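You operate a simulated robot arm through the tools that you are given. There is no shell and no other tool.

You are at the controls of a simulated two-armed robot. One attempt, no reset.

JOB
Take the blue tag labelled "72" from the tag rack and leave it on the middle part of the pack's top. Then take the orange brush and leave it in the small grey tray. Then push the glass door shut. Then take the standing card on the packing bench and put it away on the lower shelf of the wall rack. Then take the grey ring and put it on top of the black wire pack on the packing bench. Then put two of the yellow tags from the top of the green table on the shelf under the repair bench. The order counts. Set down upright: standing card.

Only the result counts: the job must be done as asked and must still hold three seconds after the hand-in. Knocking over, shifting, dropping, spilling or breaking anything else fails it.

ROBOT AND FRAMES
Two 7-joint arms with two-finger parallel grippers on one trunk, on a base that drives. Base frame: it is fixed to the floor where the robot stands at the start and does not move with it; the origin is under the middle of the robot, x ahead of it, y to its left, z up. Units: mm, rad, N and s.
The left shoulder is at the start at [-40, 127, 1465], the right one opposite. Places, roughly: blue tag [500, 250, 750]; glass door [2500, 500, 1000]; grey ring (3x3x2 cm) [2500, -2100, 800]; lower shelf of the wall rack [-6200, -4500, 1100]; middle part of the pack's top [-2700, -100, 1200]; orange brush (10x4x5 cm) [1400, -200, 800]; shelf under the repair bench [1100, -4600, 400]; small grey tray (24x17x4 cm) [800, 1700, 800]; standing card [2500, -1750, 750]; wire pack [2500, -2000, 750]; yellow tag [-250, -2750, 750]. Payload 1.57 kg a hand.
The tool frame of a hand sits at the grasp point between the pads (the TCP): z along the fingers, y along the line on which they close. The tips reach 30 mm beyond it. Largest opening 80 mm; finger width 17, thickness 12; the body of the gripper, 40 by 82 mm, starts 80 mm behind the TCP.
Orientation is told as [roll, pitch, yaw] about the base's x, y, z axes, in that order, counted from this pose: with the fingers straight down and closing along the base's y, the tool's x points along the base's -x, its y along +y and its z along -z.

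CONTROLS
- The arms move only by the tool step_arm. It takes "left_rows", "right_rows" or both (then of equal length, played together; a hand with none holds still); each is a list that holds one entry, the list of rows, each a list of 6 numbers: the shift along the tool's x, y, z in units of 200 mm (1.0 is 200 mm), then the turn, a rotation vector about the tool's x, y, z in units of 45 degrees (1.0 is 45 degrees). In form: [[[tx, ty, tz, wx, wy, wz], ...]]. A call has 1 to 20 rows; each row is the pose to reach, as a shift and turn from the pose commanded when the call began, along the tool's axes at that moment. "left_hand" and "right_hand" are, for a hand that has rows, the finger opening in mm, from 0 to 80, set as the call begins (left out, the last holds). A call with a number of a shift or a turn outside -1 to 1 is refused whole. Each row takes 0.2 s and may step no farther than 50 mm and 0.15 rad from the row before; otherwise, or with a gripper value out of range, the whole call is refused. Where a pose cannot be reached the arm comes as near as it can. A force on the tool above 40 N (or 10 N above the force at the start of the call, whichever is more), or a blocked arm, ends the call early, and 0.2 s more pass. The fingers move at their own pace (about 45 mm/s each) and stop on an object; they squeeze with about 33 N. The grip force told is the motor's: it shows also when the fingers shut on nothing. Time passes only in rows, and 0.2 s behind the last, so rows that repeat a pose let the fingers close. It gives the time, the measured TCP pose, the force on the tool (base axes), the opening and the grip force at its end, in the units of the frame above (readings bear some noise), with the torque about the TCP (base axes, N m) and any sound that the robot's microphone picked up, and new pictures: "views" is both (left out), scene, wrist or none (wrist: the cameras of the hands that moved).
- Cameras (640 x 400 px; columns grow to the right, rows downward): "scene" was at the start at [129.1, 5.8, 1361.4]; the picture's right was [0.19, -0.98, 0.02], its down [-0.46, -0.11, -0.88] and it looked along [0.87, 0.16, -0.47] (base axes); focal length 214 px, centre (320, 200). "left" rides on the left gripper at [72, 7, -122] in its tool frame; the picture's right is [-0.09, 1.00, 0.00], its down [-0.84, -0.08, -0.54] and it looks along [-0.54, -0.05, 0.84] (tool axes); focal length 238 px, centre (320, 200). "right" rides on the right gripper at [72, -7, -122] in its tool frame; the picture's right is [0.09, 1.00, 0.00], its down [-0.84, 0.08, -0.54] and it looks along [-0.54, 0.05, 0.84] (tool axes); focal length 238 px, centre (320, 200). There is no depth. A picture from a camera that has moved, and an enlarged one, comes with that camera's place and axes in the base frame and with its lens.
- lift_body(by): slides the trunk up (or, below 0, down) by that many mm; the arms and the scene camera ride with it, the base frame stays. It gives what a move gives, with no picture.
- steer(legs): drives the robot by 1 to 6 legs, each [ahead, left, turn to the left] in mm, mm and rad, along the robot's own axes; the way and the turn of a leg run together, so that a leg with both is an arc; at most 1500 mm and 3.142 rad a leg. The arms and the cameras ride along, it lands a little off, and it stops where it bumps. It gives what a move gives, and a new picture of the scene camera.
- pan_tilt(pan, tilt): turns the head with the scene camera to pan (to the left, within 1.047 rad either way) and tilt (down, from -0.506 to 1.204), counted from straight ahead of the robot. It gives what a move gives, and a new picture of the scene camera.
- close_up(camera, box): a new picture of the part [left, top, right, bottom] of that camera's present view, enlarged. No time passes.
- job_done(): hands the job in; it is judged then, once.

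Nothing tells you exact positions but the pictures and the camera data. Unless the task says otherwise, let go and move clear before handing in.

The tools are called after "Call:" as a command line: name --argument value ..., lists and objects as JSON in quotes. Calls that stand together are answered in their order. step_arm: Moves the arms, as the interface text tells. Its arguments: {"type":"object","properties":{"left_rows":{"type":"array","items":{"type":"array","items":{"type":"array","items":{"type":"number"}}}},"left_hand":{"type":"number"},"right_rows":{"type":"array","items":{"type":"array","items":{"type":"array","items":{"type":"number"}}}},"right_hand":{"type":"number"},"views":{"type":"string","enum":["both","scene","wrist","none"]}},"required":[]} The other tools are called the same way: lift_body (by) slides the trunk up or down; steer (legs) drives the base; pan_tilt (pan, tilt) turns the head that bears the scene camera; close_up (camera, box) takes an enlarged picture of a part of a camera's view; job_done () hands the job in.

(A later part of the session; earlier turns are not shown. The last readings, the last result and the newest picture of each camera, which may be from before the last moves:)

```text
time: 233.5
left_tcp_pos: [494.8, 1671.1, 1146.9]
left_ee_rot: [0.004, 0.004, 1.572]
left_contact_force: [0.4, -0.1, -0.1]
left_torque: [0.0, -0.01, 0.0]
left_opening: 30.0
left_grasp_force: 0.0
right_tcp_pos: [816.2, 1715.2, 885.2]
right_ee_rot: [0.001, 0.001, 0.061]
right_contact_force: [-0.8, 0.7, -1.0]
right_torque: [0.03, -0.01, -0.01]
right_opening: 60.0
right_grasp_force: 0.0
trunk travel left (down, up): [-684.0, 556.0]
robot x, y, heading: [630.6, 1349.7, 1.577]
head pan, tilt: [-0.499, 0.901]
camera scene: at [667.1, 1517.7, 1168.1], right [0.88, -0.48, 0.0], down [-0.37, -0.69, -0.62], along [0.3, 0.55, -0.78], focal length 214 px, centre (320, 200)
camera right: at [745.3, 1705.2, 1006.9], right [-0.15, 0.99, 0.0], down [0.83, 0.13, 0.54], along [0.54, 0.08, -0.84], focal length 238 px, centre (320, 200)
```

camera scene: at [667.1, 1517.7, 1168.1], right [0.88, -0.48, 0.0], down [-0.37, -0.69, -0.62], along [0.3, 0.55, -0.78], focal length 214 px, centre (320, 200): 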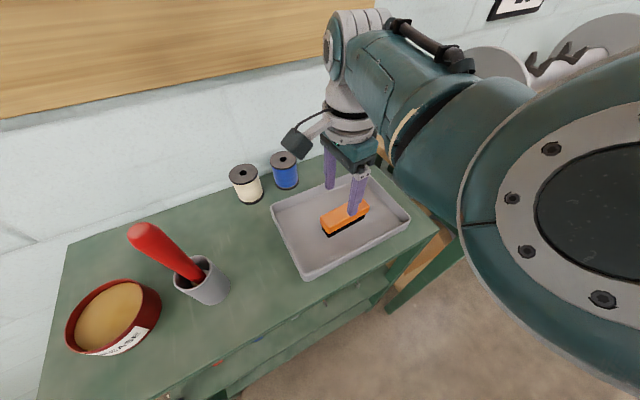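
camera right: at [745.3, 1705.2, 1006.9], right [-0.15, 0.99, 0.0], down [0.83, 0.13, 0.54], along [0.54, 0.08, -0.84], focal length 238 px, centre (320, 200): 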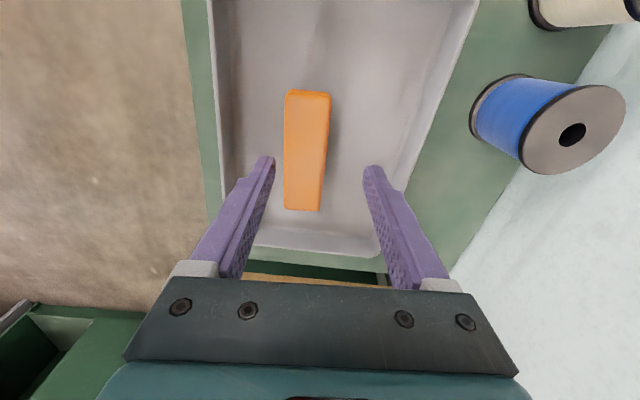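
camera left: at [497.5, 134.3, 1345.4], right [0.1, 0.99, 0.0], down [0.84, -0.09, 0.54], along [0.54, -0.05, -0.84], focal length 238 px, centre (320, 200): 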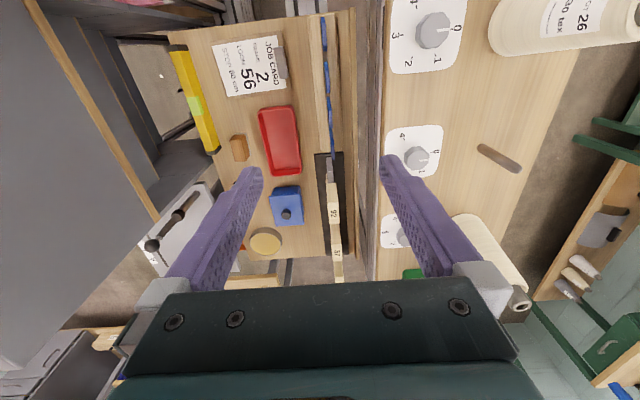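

The brush lies in the tray. Next: the glass door. I'll raise the trunk, retreat the way I came, and face the oven.

Call:
lift_body --by 260

Call:
steer --legs '[[-480, 0, 0], [0, -1100, 0], [-250, 0, -1.57]]'

Call:
pan_tilt --pan 0.0 --tilt 0.6

```text
time: 236.2
left_tcp_pos: [495.5, 1670.2, 1407.2]
left_ee_rot: [0.004, 0.004, 1.571]
left_contact_force: [0.6, -0.2, -0.2]
left_torque: [-0.01, 0.0, 0.02]
left_opening: 29.8
left_grasp_force: 0.0
right_tcp_pos: [817.2, 1715.2, 1143.9]
right_ee_rot: [0.003, 0.001, 0.061]
right_contact_force: [-1.0, -0.6, 0.6]
right_torque: [-0.02, 0.01, 0.01]
right_opening: 59.9
right_grasp_force: 0.0
trunk travel left (down, up): [-944.0, 296.0]
robot x, y, heading: [632.2, 1351.6, 1.568]
head pan, tilt: [-0.499, 0.901]
```

```text
time: 248.2
left_tcp_pos: [1899.4, 841.2, 1406.8]
left_ee_rot: [0.002, 0.004, -0.041]
left_contact_force: [0.2, 1.0, -0.5]
left_torque: [0.02, 0.0, 0.01]
left_opening: 30.0
left_grasp_force: 0.1
right_tcp_pos: [1933.5, 518.0, 1145.4]
right_ee_rot: [0.001, 0.0, -1.552]
right_contact_force: [0.3, 0.1, -0.1]
right_torque: [0.0, -0.03, 0.0]
right_opening: 60.0
right_grasp_force: 0.0
trunk travel left (down, up): [-944.0, 296.0]
robot x, y, heading: [1574.5, 715.0, -0.039]
head pan, tilt: [-0.499, 0.901]
cut short: leg 3
camera scene: at [1739.9, 678.1, 1428.1], right [-0.51, -0.86, 0.0], down [-0.67, 0.4, -0.62], along [0.53, -0.32, -0.78], focal length 214 px, centre (320, 200)
```

scene: 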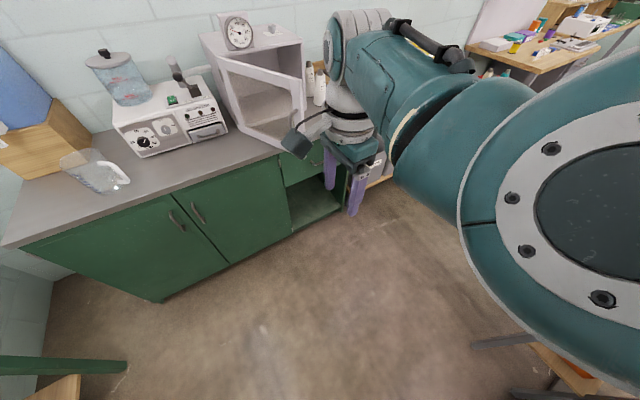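

```text
time: 249.1
left_tcp_pos: [1898.7, 841.0, 1406.5]
left_ee_rot: [0.003, 0.003, -0.04]
left_contact_force: [0.5, 0.2, 0.0]
left_torque: [-0.01, -0.02, -0.02]
left_opening: 30.1
left_grasp_force: 0.1
right_tcp_pos: [1931.6, 518.7, 1144.3]
right_ee_rot: [0.002, 0.0, -1.55]
right_contact_force: [0.6, -1.3, -0.5]
right_torque: [0.02, 0.01, 0.02]
right_opening: 60.0
right_grasp_force: 0.0
trunk travel left (down, up): [-944.0, 296.0]
robot x, y, heading: [1574.0, 722.6, -0.038]
head pan, tilt: [0.0, 0.6]
camera scene: at [1763.3, 713.3, 1452.9], right [-0.04, -1.0, 0.0], down [-0.56, 0.02, -0.82], along [0.82, -0.03, -0.57], focal length 214 px, centre (320, 200)
```

scene: 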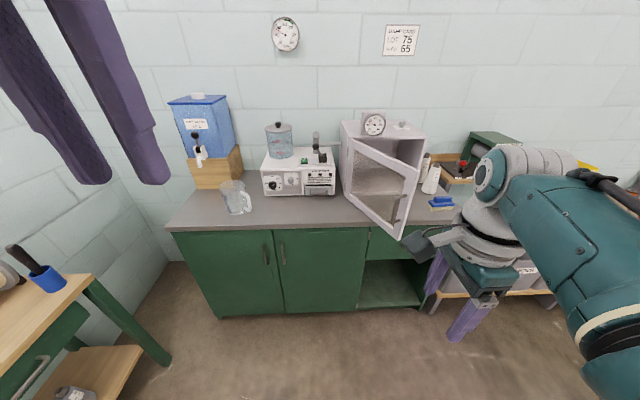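

Call:
close_up --camera "scene" --box '[320, 90, 480, 250]'

Call:
pan_tilt --pan -0.45 --tilt 0.6

```text
2.50 times, centred on (400, 170) of scene
camera zoom: at [1763.3, 713.3, 1452.9], right [-0.04, -1.0, 0.0], down [-0.56, 0.02, -0.82], along [0.82, -0.03, -0.57], focal length 536 px, centre (120, 275)
```

zoom: 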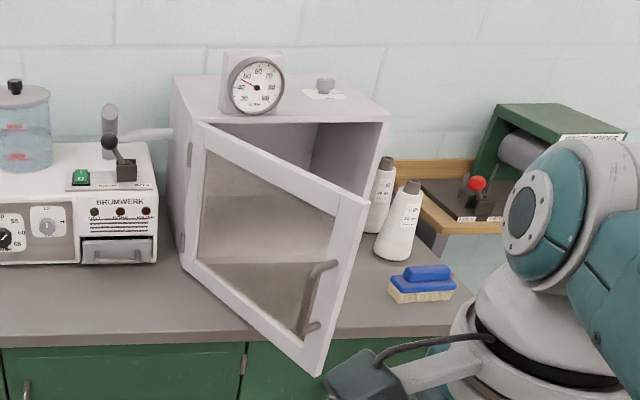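

```text
time: 250.0
left_tcp_pos: [1899.5, 840.6, 1406.9]
left_ee_rot: [0.004, 0.003, -0.04]
left_contact_force: [-0.6, 0.7, -0.2]
left_torque: [-0.01, -0.01, -0.01]
left_opening: 30.0
left_grasp_force: 0.0
right_tcp_pos: [1933.0, 518.4, 1146.4]
right_ee_rot: [0.001, 0.001, -1.551]
right_contact_force: [0.6, -0.4, 1.0]
right_torque: [0.01, 0.01, 0.02]
right_opening: 60.1
right_grasp_force: 0.1
trunk travel left (down, up): [-944.0, 296.0]
robot x, y, heading: [1570.5, 719.8, -0.036]
head pan, tilt: [-0.45, 0.6]
camera scene: at [1753.1, 675.4, 1452.9], right [-0.47, -0.88, 0.0], down [-0.5, 0.26, -0.83], along [0.73, -0.39, -0.56], focal length 214 px, centre (320, 200)
```

scene: 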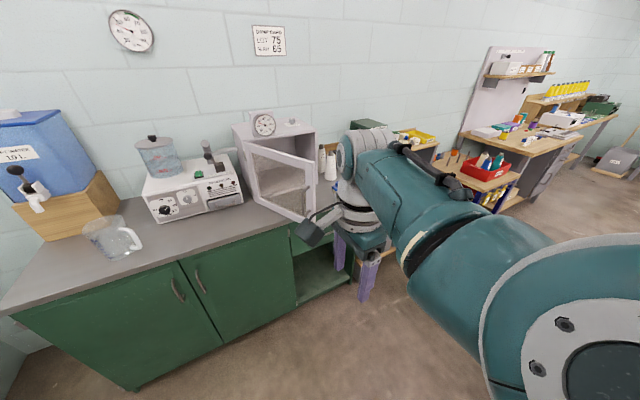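

The oven door is hinged at about [2683, 547] and stands open about 65°, with its free edge near [2342, 389]. I'll close the right fingers to use as a pusher above the door's handle, and position it on the door's outer side.

Call:
step_arm --right_rows '[[[0, 0, 0.04, 0, 0, 0], [0, 0, 0.08, 0, 0, 0], [0, 0, 0.12, 0, 0, 0], [0, 0, 0.12, 0, 0, 0], [0, 0, 0.12, 0, 0, 0]]]' --right_hand 0 --views "none"

Call:
steer --legs '[[380, -30, 0.036]]'

Call:
pan_tilt --pan -0.35 --tilt 0.7

Call:
close_up --camera "right" --box '[0, 0, 640, 400]'

```text
time: 251.2
left_tcp_pos: [1900.1, 840.5, 1406.5]
left_ee_rot: [0.003, 0.003, -0.039]
left_contact_force: [-0.9, 0.2, 0.2]
left_torque: [-0.02, 0.02, 0.01]
left_opening: 29.8
left_grasp_force: 0.1
right_tcp_pos: [1932.6, 517.4, 1120.9]
right_ee_rot: [0.002, -0.001, -1.551]
right_contact_force: [0.4, 0.3, -0.1]
right_torque: [0.03, -0.04, 0.02]
right_opening: 0.0
right_grasp_force: 21.5
trunk travel left (down, up): [-944.0, 296.0]
robot x, y, heading: [1578.2, 717.1, -0.039]
head pan, tilt: [-0.45, 0.6]
```

```text
time: 253.7
left_tcp_pos: [2274.4, 814.0, 1406.7]
left_ee_rot: [0.005, 0.003, -0.007]
left_contact_force: [0.0, 0.4, 0.3]
left_torque: [0.03, 0.0, 0.02]
left_opening: 30.3
left_grasp_force: 0.1
right_tcp_pos: [2318.2, 492.1, 1120.3]
right_ee_rot: [0.0, 0.0, -1.516]
right_contact_force: [0.1, 0.3, -0.9]
right_torque: [0.03, -0.01, 0.0]
right_opening: 0.2
right_grasp_force: 21.9
trunk travel left (down, up): [-944.0, 296.0]
robot x, y, heading: [1952.3, 682.8, -0.004]
head pan, tilt: [-0.45, 0.6]
camera scene: at [2133.6, 643.6, 1452.9], right [-0.44, -0.9, 0.0], down [-0.51, 0.25, -0.83], along [0.74, -0.36, -0.56], focal length 214 px, centre (320, 200)
```

scene: 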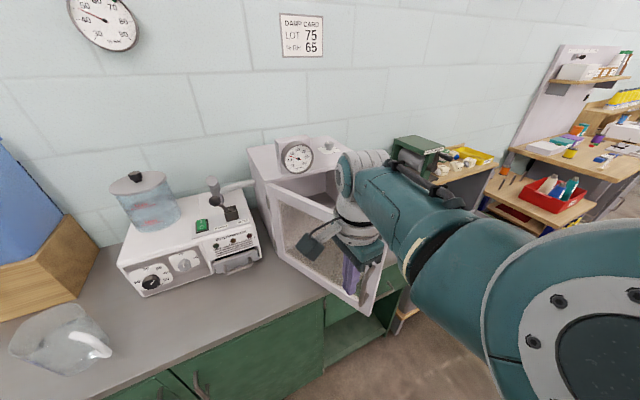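

```text
time: 254.3
left_tcp_pos: [2273.8, 814.1, 1407.0]
left_ee_rot: [0.002, 0.003, -0.004]
left_contact_force: [-0.3, -0.4, 0.3]
left_torque: [0.04, 0.01, 0.01]
left_opening: 30.0
left_grasp_force: 0.0
right_tcp_pos: [2318.3, 493.9, 1120.1]
right_ee_rot: [0.001, 0.0, -1.517]
right_contact_force: [0.7, -0.2, -0.6]
right_torque: [0.01, -0.05, -0.02]
right_opening: 0.0
right_grasp_force: 21.1
trunk travel left (down, up): [-944.0, 296.0]
robot x, y, heading: [1955.2, 677.9, 0.004]
head pan, tilt: [-0.351, 0.7]
camera scene: at [2133.8, 652.9, 1444.3], right [-0.35, -0.94, 0.0], down [-0.6, 0.22, -0.77], along [0.72, -0.27, -0.64], focal length 214 px, centre (320, 200)
```

scene: 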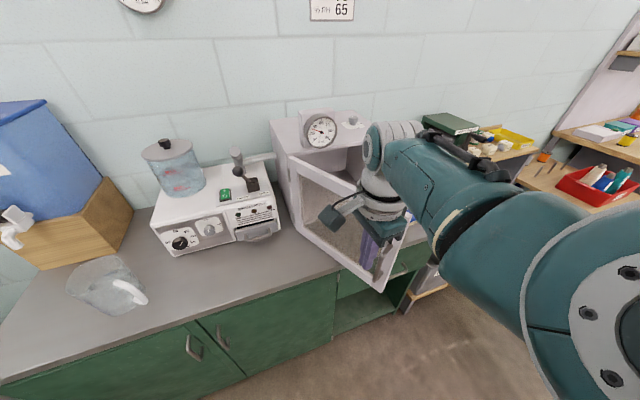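

```text
1.00 times, centred on (320, 200) of right (not enlarged: the box is as wide or as high as the picture)
camera zoom: at [2307.8, 564.5, 1242.2], right [0.99, 0.15, 0.0], down [0.12, -0.83, 0.54], along [0.08, -0.54, -0.84], focal length 238 px, centre (320, 200)
```

zoom: 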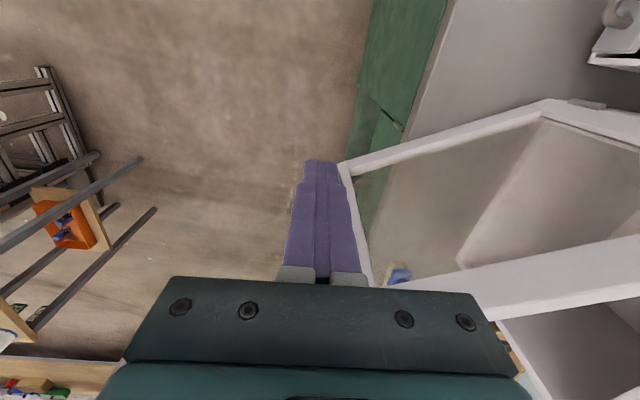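

Call:
step_arm --right_rows '[[[0, 0, -0.1, 0, 0, 0], [0, 0, -0.2, 0, 0, 0], [0, 0, -0.32, 0, 0, 0]]]' --views "none"

Call:
lift_body --by -64

Call:
steer --legs '[[105, -20, 0]]'

Call:
close_up --camera "right" --box '[0, 0, 640, 400]'

```text
time: 255.1
left_tcp_pos: [2273.3, 813.6, 1406.6]
left_ee_rot: [0.004, 0.004, -0.005]
left_contact_force: [0.5, -0.3, -0.5]
left_torque: [-0.04, 0.0, 0.0]
left_opening: 30.1
left_grasp_force: 0.1
right_tcp_pos: [2315.9, 490.9, 1185.2]
right_ee_rot: [-0.001, -0.001, -1.516]
right_contact_force: [-0.5, 0.2, 0.5]
right_torque: [-0.01, -0.03, -0.01]
right_opening: 0.0
right_grasp_force: 21.7
trunk travel left (down, up): [-944.0, 296.0]
robot x, y, heading: [1952.2, 680.9, -0.003]
head pan, tilt: [-0.351, 0.7]
```

```text
time: 256.1
left_tcp_pos: [2274.9, 815.7, 1343.2]
left_ee_rot: [0.004, 0.003, -0.005]
left_contact_force: [-0.2, -0.2, 1.0]
left_torque: [0.0, 0.03, 0.0]
left_opening: 30.1
left_grasp_force: 0.0
right_tcp_pos: [2318.0, 492.1, 1119.9]
right_ee_rot: [0.001, 0.0, -1.517]
right_contact_force: [-0.2, 0.5, -0.8]
right_torque: [0.01, -0.01, 0.01]
right_opening: 0.0
right_grasp_force: 21.3
trunk travel left (down, up): [-880.0, 360.0]
robot x, y, heading: [1952.8, 683.3, -0.003]
head pan, tilt: [-0.351, 0.7]
```

```text
time: 257.3
left_tcp_pos: [2380.1, 795.0, 1343.1]
left_ee_rot: [0.003, 0.005, -0.001]
left_contact_force: [-0.2, 0.1, -0.4]
left_torque: [-0.01, 0.0, 0.02]
left_opening: 30.2
left_grasp_force: 0.0
right_tcp_pos: [2422.5, 472.8, 1119.0]
right_ee_rot: [0.0, -0.002, -1.514]
right_contact_force: [0.7, -0.1, -0.3]
right_torque: [0.0, 0.0, -0.01]
right_opening: 0.0
right_grasp_force: 21.2
trunk travel left (down, up): [-880.0, 360.0]
robot x, y, heading: [2061.0, 660.7, -0.0]
head pan, tilt: [-0.351, 0.7]
camera scene: at [2239.8, 633.3, 1380.3], right [-0.34, -0.94, 0.0], down [-0.6, 0.22, -0.76], along [0.72, -0.26, -0.64], focal length 214 px, centre (320, 200)
```

scene: 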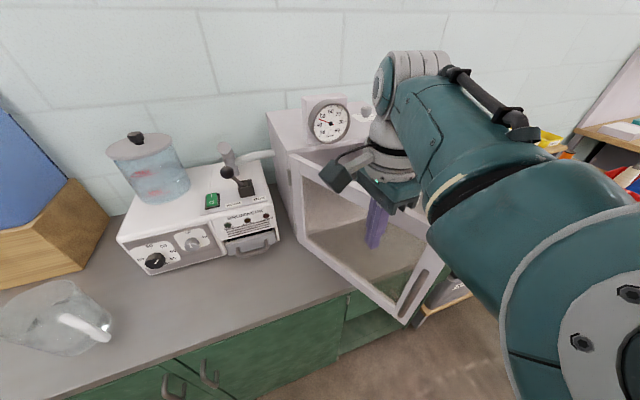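

```text
1.00 times, centred on (320, 200) of right (not enlarged: the box is as wide or as high as the picture)
camera zoom: at [2412.5, 544.4, 1241.5], right [0.99, 0.15, 0.0], down [0.12, -0.83, 0.54], along [0.08, -0.54, -0.84], focal length 238 px, centre (320, 200)
```

zoom: 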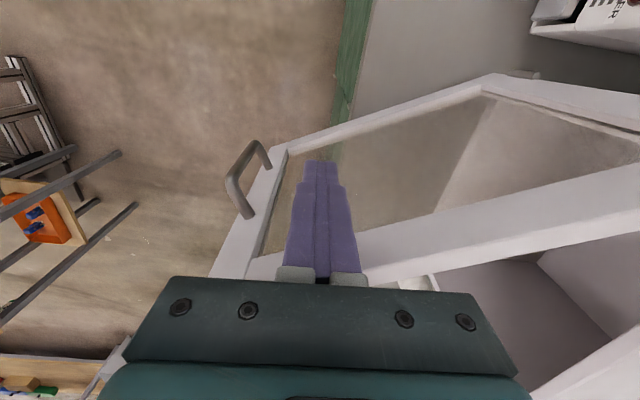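

The fingers are on the door's outer side, above the handle. I'll push it diagonally toward closing with the base.

Call:
steer --legs '[[70, -58, 0]]'

Call:
close_up --camera "right" --box '[0, 0, 640, 400]'

```text
time: 258.4
left_tcp_pos: [2450.6, 737.0, 1343.8]
left_ee_rot: [0.005, 0.005, -0.004]
left_contact_force: [-0.1, -0.3, 0.3]
left_torque: [0.01, 0.01, 0.03]
left_opening: 30.1
left_grasp_force: 0.1
right_tcp_pos: [2493.0, 414.1, 1118.7]
right_ee_rot: [0.0, 0.0, -1.514]
right_contact_force: [-0.3, -0.2, -0.4]
right_torque: [-0.02, 0.0, -0.01]
right_opening: 0.1
right_grasp_force: 21.2
trunk travel left (down, up): [-880.0, 360.0]
robot x, y, heading: [2131.7, 603.7, -0.001]
head pan, tilt: [-0.351, 0.7]
camera scene: at [2310.0, 574.6, 1380.3], right [-0.35, -0.94, 0.0], down [-0.6, 0.22, -0.76], along [0.72, -0.26, -0.64], focal length 214 px, centre (320, 200)
```

scene: 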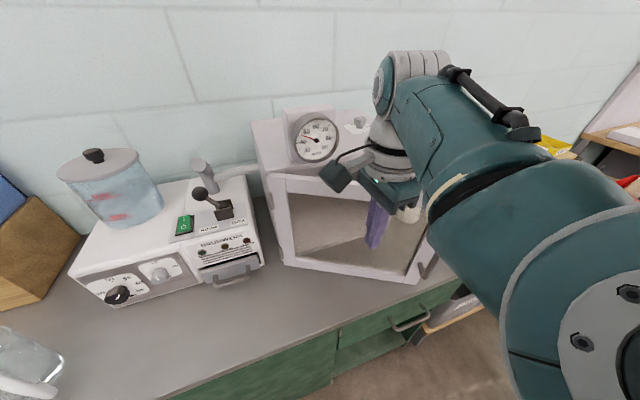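

```text
1.00 times, centred on (320, 200) of right (not enlarged: the box is as wide or as high as the picture)
camera zoom: at [2482.7, 485.4, 1241.5], right [0.99, 0.15, 0.0], down [0.12, -0.83, 0.54], along [0.08, -0.54, -0.84], focal length 238 px, centre (320, 200)
```

zoom: 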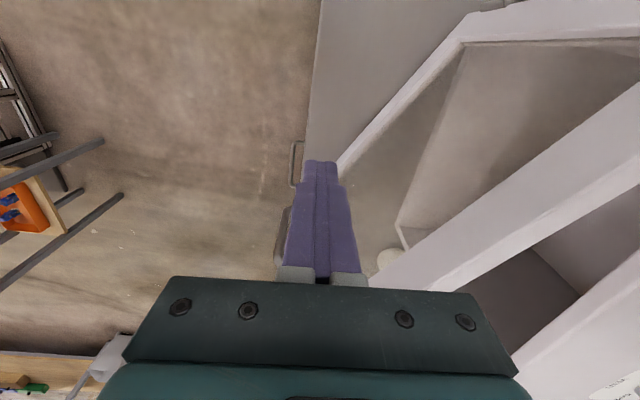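

Call:
steer --legs '[[60, -70, 0]]'

Call:
close_up --camera "right" --box '[0, 0, 640, 400]'

```text
time: 259.6
left_tcp_pos: [2508.1, 666.4, 1342.2]
left_ee_rot: [0.006, 0.005, -0.002]
left_contact_force: [0.2, 0.4, 0.5]
left_torque: [-0.01, -0.01, 0.01]
left_opening: 30.0
left_grasp_force: 0.0
right_tcp_pos: [2552.0, 343.7, 1118.6]
right_ee_rot: [0.001, -0.002, -1.515]
right_contact_force: [-0.1, -0.6, 0.5]
right_torque: [-0.01, -0.01, 0.0]
right_opening: 0.1
right_grasp_force: 20.9
trunk travel left (down, up): [-880.0, 360.0]
robot x, y, heading: [2189.3, 535.5, 0.005]
head pan, tilt: [-0.351, 0.7]
camera scene: at [2368.5, 504.2, 1380.3], right [-0.34, -0.94, 0.0], down [-0.6, 0.22, -0.76], along [0.72, -0.26, -0.64], focal length 214 px, centre (320, 200)
```

scene: 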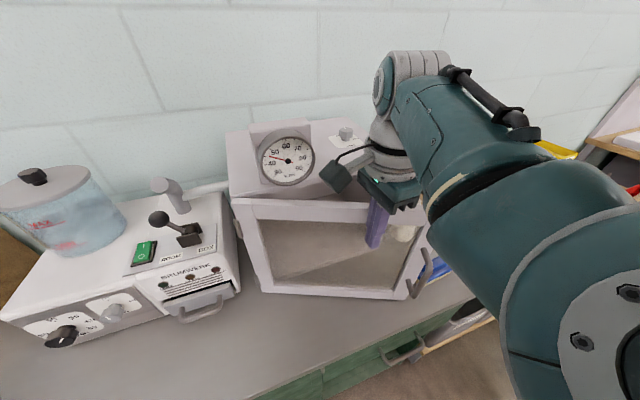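

```text
1.00 times, centred on (320, 200) of right (not enlarged: the box is as wide or as high as the picture)
camera zoom: at [2541.3, 415.0, 1241.5], right [0.99, 0.15, 0.0], down [0.12, -0.83, 0.54], along [0.08, -0.54, -0.84], focal length 238 px, centre (320, 200)
```

zoom: 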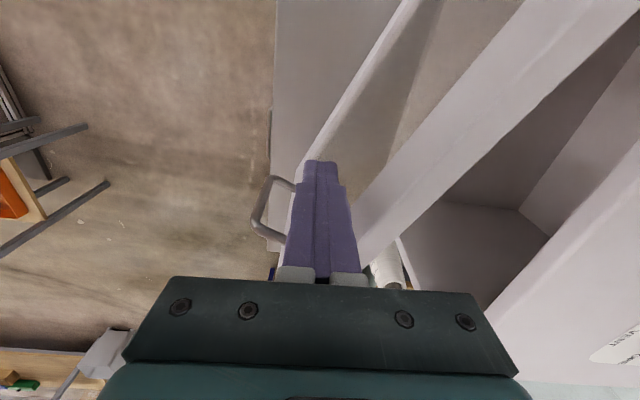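

Call:
steer --legs '[[45, -50, 0]]'

Call:
step_arm --right_rows '[[[0, 0.04, 0, 0, 0, 0], [0, 0.08, 0, 0, 0, 0], [0, 0.12, 0, 0, 0, 0], [0, 0.16, 0, 0, 0, 0], [0, 0.2, 0, 0, 0, 0], [0, 0.24, 0, 0, 0, 0], [0, 0.28, 0, 0, 0, 0], [0, 0.32, 0, 0, 0, 0], [0, 0.36, 0, 0, 0, 0]]]' --views "both"

```text
time: 260.6
left_tcp_pos: [2553.2, 617.0, 1342.8]
left_ee_rot: [0.004, 0.006, -0.001]
left_contact_force: [-0.4, 0.0, -0.4]
left_torque: [0.01, -0.01, 0.0]
left_opening: 29.8
left_grasp_force: 0.1
right_tcp_pos: [2598.3, 292.3, 1120.2]
right_ee_rot: [0.0, -0.001, -1.513]
right_contact_force: [0.2, 0.0, -0.3]
right_torque: [-0.01, 0.02, -0.04]
right_opening: 0.0
right_grasp_force: 21.7
trunk travel left (down, up): [-880.0, 360.0]
robot x, y, heading: [2235.0, 484.0, -0.005]
head pan, tilt: [-0.351, 0.7]
camera scene: at [2414.2, 454.3, 1380.3], right [-0.34, -0.94, 0.0], down [-0.6, 0.22, -0.76], along [0.72, -0.26, -0.64], focal length 214 px, centre (320, 200)
```

scene: 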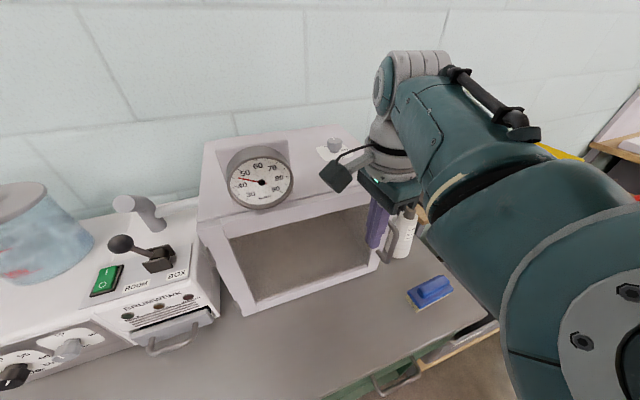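

```text
time: 262.4
left_tcp_pos: [2552.0, 616.1, 1342.4]
left_ee_rot: [0.004, 0.005, -0.001]
left_contact_force: [0.9, -0.5, -0.7]
left_torque: [-0.05, 0.0, 0.01]
left_opening: 30.1
left_grasp_force: 0.0
right_tcp_pos: [2654.1, 296.1, 1118.5]
right_ee_rot: [-0.026, 0.003, -1.516]
right_contact_force: [-17.2, 0.2, 9.3]
right_torque: [-0.09, -0.62, -0.14]
right_opening: 0.1
right_grasp_force: 21.5
trunk travel left (down, up): [-880.0, 360.0]
robot x, y, heading: [2232.2, 481.3, -0.005]
head pan, tilt: [-0.351, 0.7]
stopped in row 9 (right hand): the force on the tool passed its limit at 51 N (the readings are from after the stop); the commanded pose is now the measured one
camera scene: at [2412.5, 453.8, 1380.1], right [-0.34, -0.94, 0.0], down [-0.61, 0.22, -0.76], along [0.72, -0.26, -0.65], focal length 214 px, centre (320, 200)
camera right: at [2647.4, 367.7, 1240.3], right [0.99, 0.15, -0.03], down [0.14, -0.83, 0.54], along [0.06, -0.54, -0.84], focal length 238 px, centre (320, 200)
```

scene: 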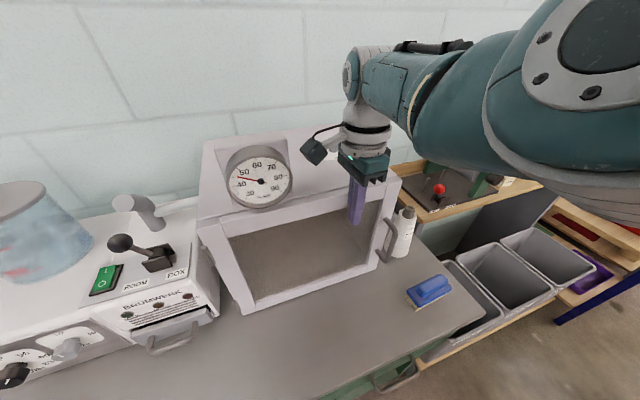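
right: 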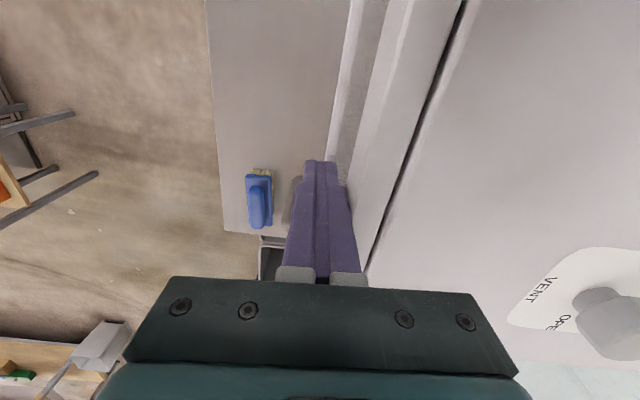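

Call:
close_up --camera "right" --box '[300, 0, 520, 290]'

Call:
close_up --camera "scene" --box '[180, 130, 440, 330]'

```text
1.38 times, centred on (410, 145) of right
camera zoom: at [2647.4, 367.7, 1240.3], right [0.99, 0.15, -0.03], down [0.14, -0.83, 0.54], along [0.06, -0.54, -0.84], focal length 329 px, centre (196, 276)
```

zoom: 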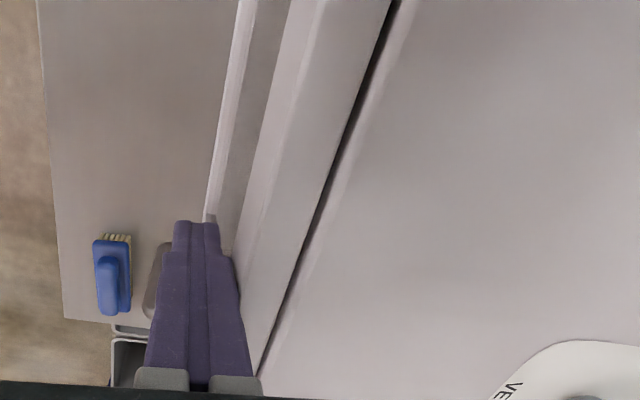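

```text
2.00 times, centred on (310, 230) of scene
camera zoom: at [2412.5, 453.8, 1380.1], right [-0.34, -0.94, 0.0], down [-0.61, 0.22, -0.76], along [0.72, -0.26, -0.65], focal length 429 px, centre (340, 140)
```

zoom: 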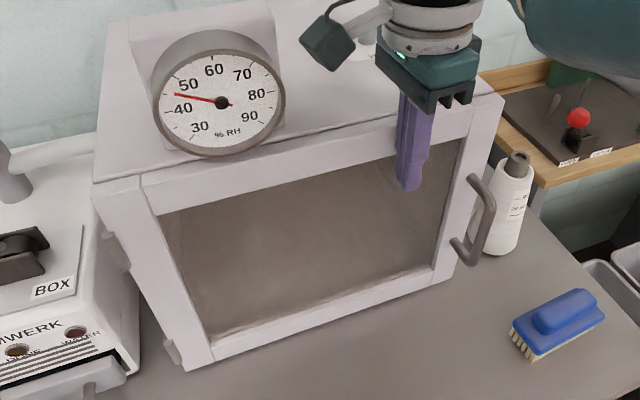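

The door is shut flush. I'll withdraw the hand and drive over to the packing bench.

Call:
step_arm --right_rows '[[[0, -0.1, 0, 0, 0, 0], [0, -0.25, 0, 0, 0, 0], [0, -0.4, 0, 0, 0, 0]]]' --views "none"

Call:
steer --legs '[[-450, 0, 0], [0, -1400, 0]]'

Call:
pan_tilt --pan -0.4 --tilt 0.5

```text
time: 263.2
left_tcp_pos: [2554.3, 614.9, 1342.6]
left_ee_rot: [0.007, 0.007, -0.005]
left_contact_force: [-0.3, -0.2, 0.8]
left_torque: [-0.01, -0.05, 0.02]
left_opening: 30.1
left_grasp_force: 0.1
right_tcp_pos: [2582.5, 277.2, 1124.6]
right_ee_rot: [-0.005, -0.022, -1.534]
right_contact_force: [0.6, 0.2, 0.5]
right_torque: [0.0, 0.02, -0.01]
right_opening: 0.0
right_grasp_force: 21.5
trunk travel left (down, up): [-880.0, 360.0]
robot x, y, heading: [2231.5, 482.5, -0.001]
head pan, tilt: [-0.351, 0.7]
```

```text
time: 272.5
left_tcp_pos: [2103.4, -766.1, 1343.5]
left_ee_rot: [0.004, 0.005, 0.003]
left_contact_force: [-0.1, -0.2, 0.2]
left_torque: [0.02, 0.01, -0.02]
left_opening: 30.0
left_grasp_force: 0.0
right_tcp_pos: [2131.4, -1104.7, 1120.0]
right_ee_rot: [-0.019, -0.023, -1.523]
right_contact_force: [-0.2, 0.7, -0.9]
right_torque: [0.01, -0.01, -0.03]
right_opening: 0.0
right_grasp_force: 21.3
trunk travel left (down, up): [-880.0, 360.0]
robot x, y, heading: [1782.6, -903.0, 0.004]
head pan, tilt: [-0.351, 0.7]
camera scene: at [1964.6, -929.0, 1380.3], right [-0.34, -0.94, 0.0], down [-0.61, 0.22, -0.76], along [0.72, -0.26, -0.64], focal length 214 px, centre (320, 200)
```

scene: 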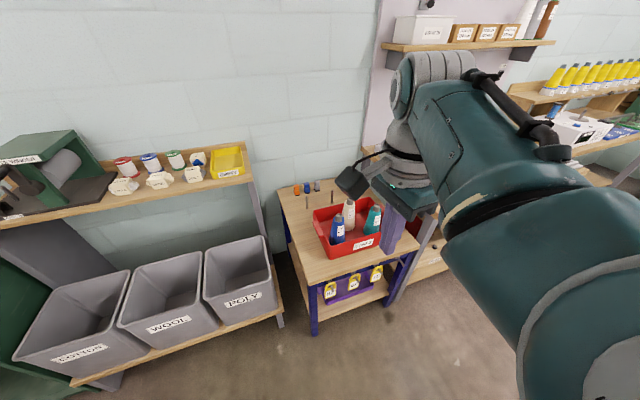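

```text
time: 273.2
left_tcp_pos: [2104.6, -766.9, 1342.5]
left_ee_rot: [0.006, 0.006, 0.001]
left_contact_force: [0.1, 0.3, 0.8]
left_torque: [-0.02, 0.02, 0.01]
left_opening: 29.9
left_grasp_force: 0.0
right_tcp_pos: [2130.6, -1110.0, 1121.0]
right_ee_rot: [-0.016, -0.035, -1.527]
right_contact_force: [-0.4, 0.0, -0.3]
right_torque: [-0.03, -0.01, 0.01]
right_opening: 0.1
right_grasp_force: 21.1
trunk travel left (down, up): [-880.0, 360.0]
robot x, y, heading: [1786.0, -903.2, 0.001]
head pan, tilt: [-0.4, 0.499]
camera scene: at [1968.6, -935.2, 1397.9], right [-0.38, -0.92, 0.0], down [-0.44, 0.18, -0.88], along [0.81, -0.34, -0.48], focal length 214 px, centre (320, 200)
```

scene: 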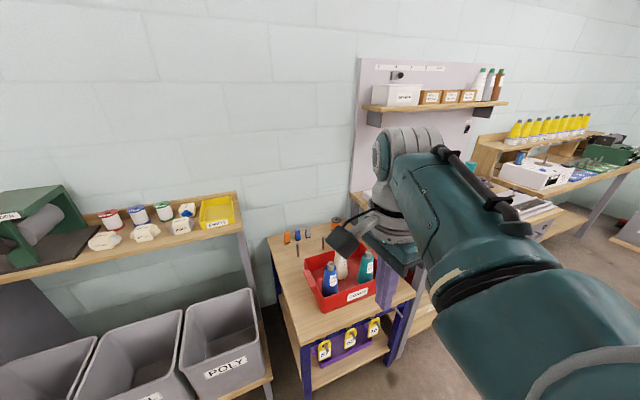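

Call:
steer --legs '[[-80, -720, 0]]'

Call:
pan_tilt --pan 0.0 --tilt 0.6

```text
time: 277.2
left_tcp_pos: [2027.7, -1496.3, 1343.1]
left_ee_rot: [0.004, 0.005, 0.0]
left_contact_force: [0.3, -0.1, 0.4]
left_torque: [0.02, -0.03, 0.01]
left_opening: 29.9
left_grasp_force: 0.0
right_tcp_pos: [2053.0, -1840.9, 1121.0]
right_ee_rot: [-0.02, -0.036, -1.527]
right_contact_force: [0.3, 0.3, 0.4]
right_torque: [0.01, 0.04, -0.04]
right_opening: 0.0
right_grasp_force: 21.1
trunk travel left (down, up): [-880.0, 360.0]
robot x, y, heading: [1707.2, -1632.7, -0.002]
head pan, tilt: [-0.4, 0.499]
camera scene: at [1891.8, -1665.1, 1398.0], right [-0.39, -0.92, 0.0], down [-0.44, 0.18, -0.88], along [0.81, -0.34, -0.48], focal length 214 px, centre (320, 200)
```

scene: 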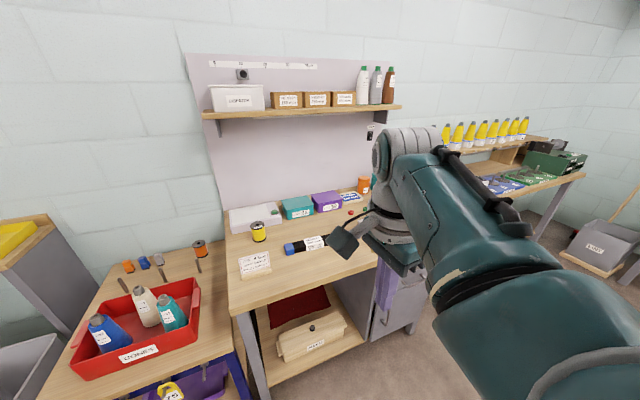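

```text
time: 278.1
left_tcp_pos: [2027.2, -1494.8, 1342.2]
left_ee_rot: [0.005, 0.005, 0.001]
left_contact_force: [1.1, -0.9, 0.6]
left_torque: [0.01, 0.02, 0.0]
left_opening: 29.9
left_grasp_force: 0.0
right_tcp_pos: [2052.8, -1842.1, 1120.1]
right_ee_rot: [-0.02, -0.04, -1.532]
right_contact_force: [0.4, -0.4, -0.1]
right_torque: [0.03, 0.05, 0.03]
right_opening: 0.0
right_grasp_force: 21.2
trunk travel left (down, up): [-880.0, 360.0]
robot x, y, heading: [1709.2, -1632.6, 0.001]
head pan, tilt: [0.0, 0.6]
camera scene: at [1896.2, -1629.7, 1388.9], right [0.0, -1.0, 0.0], down [-0.56, 0.0, -0.83], along [0.83, 0.0, -0.56], focal length 214 px, centre (320, 200)
```

scene: 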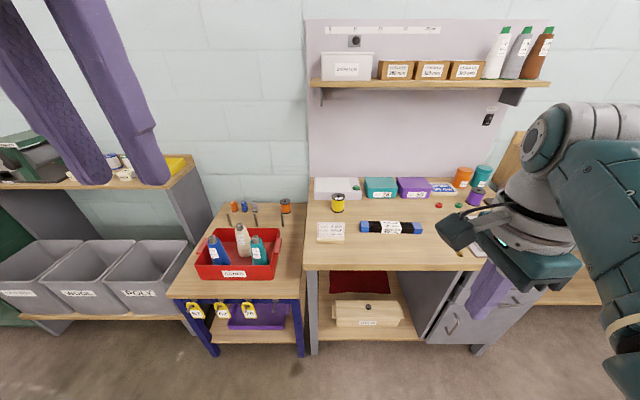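

Call:
close_up --camera "scene" --box '[300, 170, 520, 300]'

Call:
close_up --camera "scene" --box '[300, 180, 400, 260]'

Call:
steer --legs '[[0, -350, 0]]'

```text
2.91 times, centred on (410, 235) of scene
camera zoom: at [1896.2, -1629.7, 1388.9], right [0.0, -1.0, 0.0], down [-0.56, 0.0, -0.83], along [0.83, 0.0, -0.56], focal length 624 px, centre (58, 98)
```

zoom: 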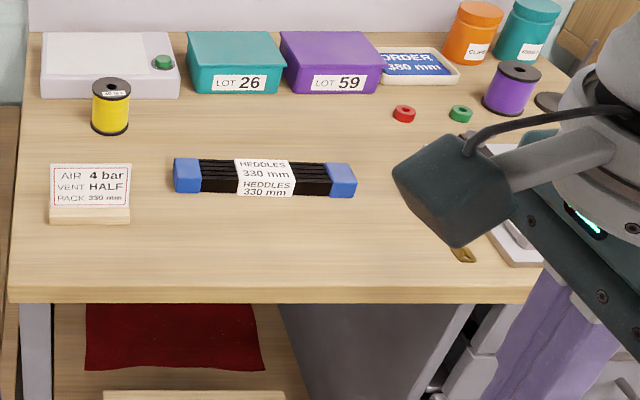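

```text
5.00 times, centred on (350, 220) of scene
camera zoom: at [1896.2, -1629.7, 1388.9], right [0.0, -1.0, 0.0], down [-0.56, 0.0, -0.83], along [0.83, 0.0, -0.56], focal length 1072 px, centre (170, 100)
```

zoom: 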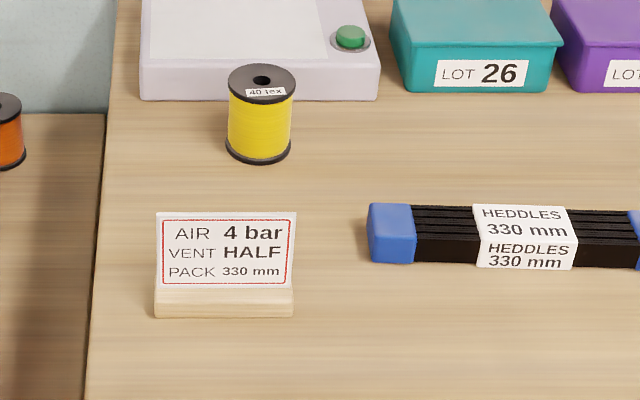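

```text
time: 280.3
left_tcp_pos: [2027.4, -1842.2, 1342.8]
left_ee_rot: [0.006, 0.006, 0.005]
left_contact_force: [0.9, -0.1, 0.3]
left_torque: [-0.02, 0.01, -0.03]
left_opening: 30.1
left_grasp_force: 0.1
right_tcp_pos: [2056.2, -2187.5, 1121.2]
right_ee_rot: [-0.021, -0.04, -1.525]
right_contact_force: [-0.1, 1.0, 0.9]
right_torque: [-0.01, -0.03, 0.01]
right_opening: 0.3
right_grasp_force: 21.0
trunk travel left (down, up): [-880.0, 360.0]
robot x, y, heading: [1710.3, -1982.0, 0.007]
head pan, tilt: [0.0, 0.6]
camera scene: at [1898.0, -1976.5, 1388.9], right [0.01, -1.0, 0.0], down [-0.56, 0.0, -0.83], along [0.83, 0.01, -0.56], focal length 214 px, centre (320, 200)
```

scene: 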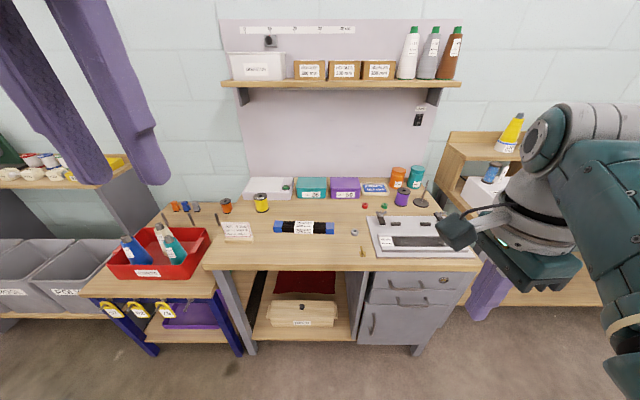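

Call:
close_up --camera "scene" --box '[210, 180, 410, 280]'

Call:
close_up --camera "scene" --box '[260, 200, 380, 270]'

```text
3.20 times, centred on (310, 230) of scene
camera zoom: at [1898.0, -1976.5, 1388.9], right [0.01, -1.0, 0.0], down [-0.56, 0.0, -0.83], along [0.83, 0.01, -0.56], focal length 686 px, centre (352, 104)
```

zoom: 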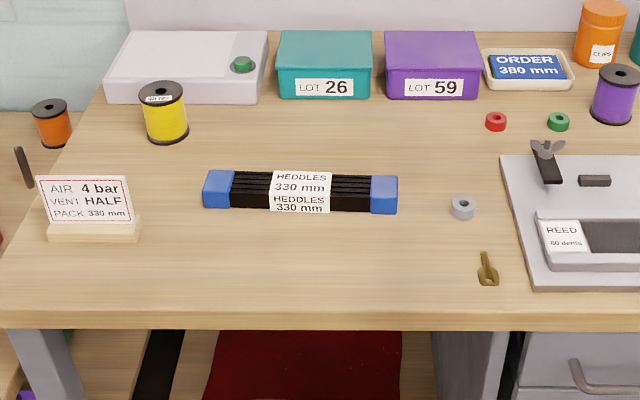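

```text
5.33 times, centred on (320, 235) of scene
camera zoom: at [1898.0, -1976.5, 1388.9], right [0.01, -1.0, 0.0], down [-0.56, 0.0, -0.83], along [0.83, 0.01, -0.56], focal length 1144 px, centre (320, 13)
```

zoom: 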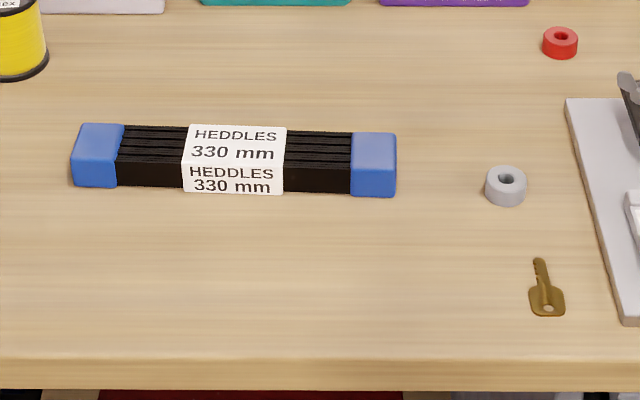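

I've located things: the card at about [2475, -1670], heddle pack at [2527, -1906], grey ring at [2509, -2101], bench top z≈812. To hold the card upright and be able to place it in a shelf, I'll grip it with the hand tilted 45° in the card's plane; first I bring the right hand's yaw back to neutral.

Call:
step_arm --right_rows '[[[0, 0.02, 0, 0, 0, -0.14], [0, 0.04, 0, 0, 0, -0.28], [0, 0.06, 0, 0, 0, -0.42], [0, 0.08, 0, 0, 0, -0.56], [0, 0.1, 0, 0, 0, -0.7], [0, 0.1, 0, 0, 0, -0.84], [0, 0.1, 0, 0, 0, -0.97]]]' --right_hand 40 --views "none"

Call:
step_arm --right_rows '[[[0, 0, 0, 0, 0, -0.14], [0, 0, 0, 0, 0, -0.28], [0, 0, 0, 0, 0, -0.42], [0, 0, 0, 0, 0, -0.56], [0, 0, 0, 0, 0, -0.7], [0, 0, 0, 0, 0, -0.84], [0, 0, 0, 0, 0, -0.97]]]' --views "none"

```text
time: 281.9
left_tcp_pos: [2028.1, -1842.6, 1343.8]
left_ee_rot: [0.005, 0.007, 0.005]
left_contact_force: [-0.7, -0.4, 0.4]
left_torque: [-0.01, -0.01, 0.0]
left_opening: 30.2
left_grasp_force: 0.1
right_tcp_pos: [2074.9, -2185.5, 1121.2]
right_ee_rot: [-0.04, -0.015, -0.764]
right_contact_force: [-0.7, -0.1, -0.4]
right_torque: [0.04, 0.01, -0.02]
right_opening: 39.7
right_grasp_force: 0.0
trunk travel left (down, up): [-880.0, 360.0]
robot x, y, heading: [1707.4, -1977.6, 0.01]
head pan, tilt: [0.0, 0.6]
```

```text
time: 283.5
left_tcp_pos: [2029.1, -1842.3, 1344.0]
left_ee_rot: [0.006, 0.007, 0.005]
left_contact_force: [-0.1, -0.4, -1.9]
left_torque: [0.0, 0.02, 0.03]
left_opening: 29.9
left_grasp_force: 0.1
right_tcp_pos: [2075.8, -2186.4, 1120.1]
right_ee_rot: [-0.04, 0.017, -0.002]
right_contact_force: [0.2, 0.1, -0.3]
right_torque: [-0.01, 0.0, 0.0]
right_opening: 40.1
right_grasp_force: 0.1
trunk travel left (down, up): [-880.0, 360.0]
robot x, y, heading: [1711.0, -1979.2, 0.008]
head pan, tilt: [0.0, 0.6]
```

Call:
step_arm --right_rows '[[[-0.04, 0, 0.03, 0.007, -0.145, 0], [-0.08, 0, 0.06, 0.015, -0.29, 0], [-0.12, 0, 0.1, 0.02, -0.435, 0], [-0.16, 0, 0.13, 0.03, -0.58, 0], [-0.2, 0, 0.16, 0.04, -0.72, 0], [-0.25, 0, 0.2, 0.05, -0.86, 0], [-0.3, 0, 0.2, 0.05, -1.0, 0], [-0.3, 0, 0.2, 0.05, -1.0, 0]]]' --views "both"

```text
time: 285.3
left_tcp_pos: [2029.2, -1841.8, 1342.1]
left_ee_rot: [0.005, 0.005, 0.005]
left_contact_force: [0.6, 0.3, -0.1]
left_torque: [0.0, 0.0, 0.0]
left_opening: 30.1
left_grasp_force: 0.0
right_tcp_pos: [2135.6, -2188.1, 1078.5]
right_ee_rot: [-0.105, -0.768, 0.058]
right_contact_force: [-0.3, -0.6, 0.1]
right_torque: [0.0, -0.01, -0.04]
right_opening: 40.0
right_grasp_force: 0.0
trunk travel left (down, up): [-880.0, 360.0]
robot x, y, heading: [1705.5, -1981.4, 0.01]
head pan, tilt: [0.0, 0.6]
camera scene: at [1898.0, -1976.5, 1388.9], right [0.01, -1.0, 0.0], down [-0.56, 0.0, -0.83], along [0.83, 0.01, -0.56], focal length 214 px, centre (320, 200)
camera right: at [1998.4, -2190.0, 1116.7], right [-0.05, 0.99, -0.14], down [0.23, 0.15, 0.96], along [0.97, 0.02, -0.23], focal length 238 px, centre (320, 200)
```

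scene: 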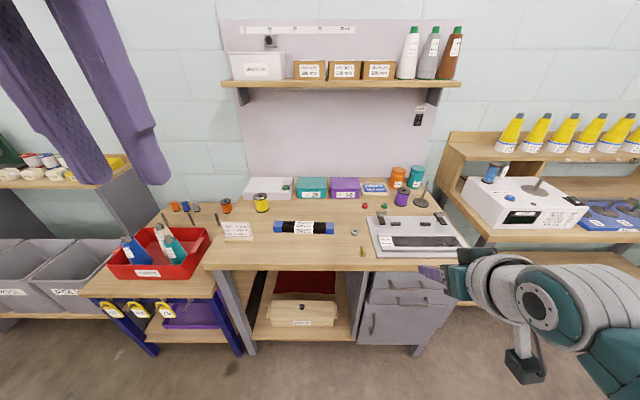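
right: 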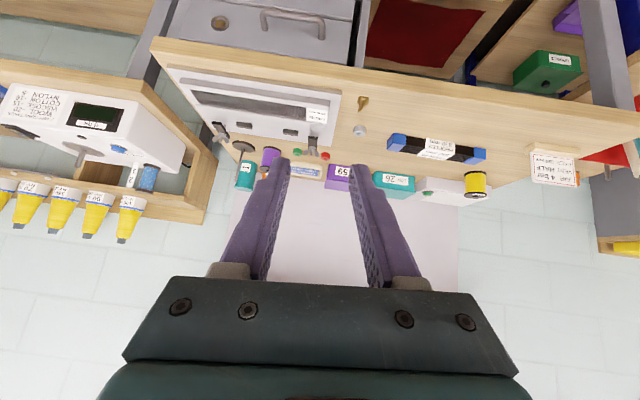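

Call:
step_arm --right_rows '[[[0.08, -0.1, -0.08, -0.03, 0, 0.014], [0.16, -0.2, -0.16, -0.06, 0, 0.028], [0.25, -0.3, -0.25, -0.092, 0, 0.043], [0.34, -0.4, -0.34, -0.092, 0, 0.043], [0.44, -0.5, -0.43, -0.092, 0, 0.043], [0.54, -0.6, -0.52, -0.092, 0, 0.043], [0.54, -0.6, -0.52, -0.092, 0, 0.043]]]' --views "none"

```text
time: 286.9
left_tcp_pos: [2028.9, -1843.1, 1342.3]
left_ee_rot: [0.007, 0.005, 0.005]
left_contact_force: [-0.9, 0.6, -0.7]
left_torque: [0.02, -0.03, -0.01]
left_opening: 30.1
left_grasp_force: 0.1
right_tcp_pos: [1982.5, -2307.0, 1089.2]
right_ee_rot: [0.003, -0.771, 0.01]
right_contact_force: [0.8, -0.7, -0.3]
right_torque: [-0.04, -0.02, 0.02]
right_opening: 40.1
right_grasp_force: 0.1
trunk travel left (down, up): [-880.0, 360.0]
robot x, y, heading: [1707.3, -1980.2, 0.008]
head pan, tilt: [0.0, 0.6]
```

Call:
steer --legs '[[0, 0, 1.562], [0, -300, 0]]'

Call:
pan_tilt --pan -0.9 --tilt 0.7

Call:
close_up --camera "right" --box '[0, 0, 640, 400]'

```text
time: 292.7
left_tcp_pos: [1885.3, -1664.0, 1341.4]
left_ee_rot: [0.006, 0.004, 1.537]
left_contact_force: [0.1, 0.5, 0.2]
left_torque: [0.01, -0.02, 0.01]
left_opening: 30.1
left_grasp_force: 0.1
right_tcp_pos: [2348.1, -1727.5, 1088.5]
right_ee_rot: [0.001, -0.769, 1.542]
right_contact_force: [-0.2, -0.5, -0.5]
right_torque: [0.01, -0.01, 0.01]
right_opening: 40.1
right_grasp_force: 0.0
trunk travel left (down, up): [-880.0, 360.0]
robot x, y, heading: [2010.8, -1990.8, 1.54]
head pan, tilt: [0.0, 0.6]
camera scene: at [2016.7, -1799.1, 1388.9], right [1.0, -0.03, 0.0], down [-0.02, -0.56, -0.83], along [0.03, 0.82, -0.56], focal length 214 px, centre (320, 200)
```

scene: 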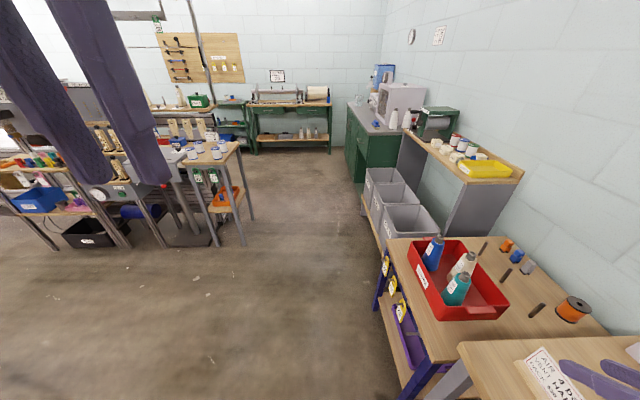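

```text
time: 293.9
left_tcp_pos: [1886.1, -1664.3, 1344.2]
left_ee_rot: [0.004, 0.003, 1.538]
left_contact_force: [0.2, -0.3, 0.7]
left_torque: [-0.01, -0.01, -0.02]
left_opening: 30.3
left_grasp_force: 0.1
right_tcp_pos: [2346.8, -1727.2, 1089.4]
right_ee_rot: [0.0, -0.769, 1.543]
right_contact_force: [0.7, -1.4, -0.4]
right_torque: [0.01, -0.04, 0.0]
right_opening: 40.1
right_grasp_force: 0.0
trunk travel left (down, up): [-880.0, 360.0]
robot x, y, heading: [2007.2, -1990.2, 1.543]
head pan, tilt: [-0.901, 0.7]
camera scene: at [2082.1, -1836.7, 1380.3], right [0.6, -0.8, 0.0], down [-0.52, -0.38, -0.77], along [0.61, 0.46, -0.64], focal length 214 px, centre (320, 200)
```

scene: 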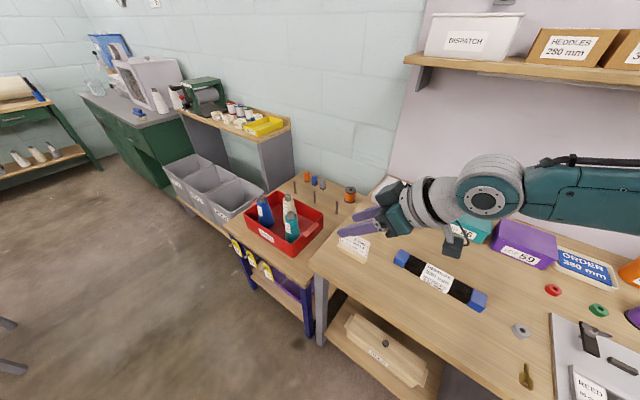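

```text
1.00 times, centred on (320, 200) of right (not enlarged: the box is as wide or as high as the picture)
camera zoom: at [2350.0, -1862.9, 1126.5], right [-1.0, -0.04, -0.06], down [-0.07, 0.23, 0.97], along [-0.02, 0.97, -0.23], focal length 238 px, centre (320, 200)
```

zoom: 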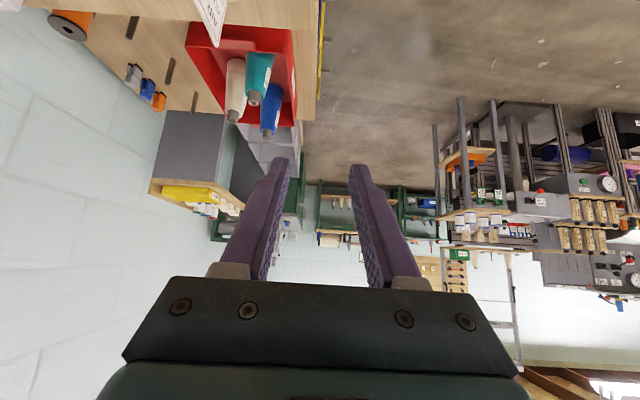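

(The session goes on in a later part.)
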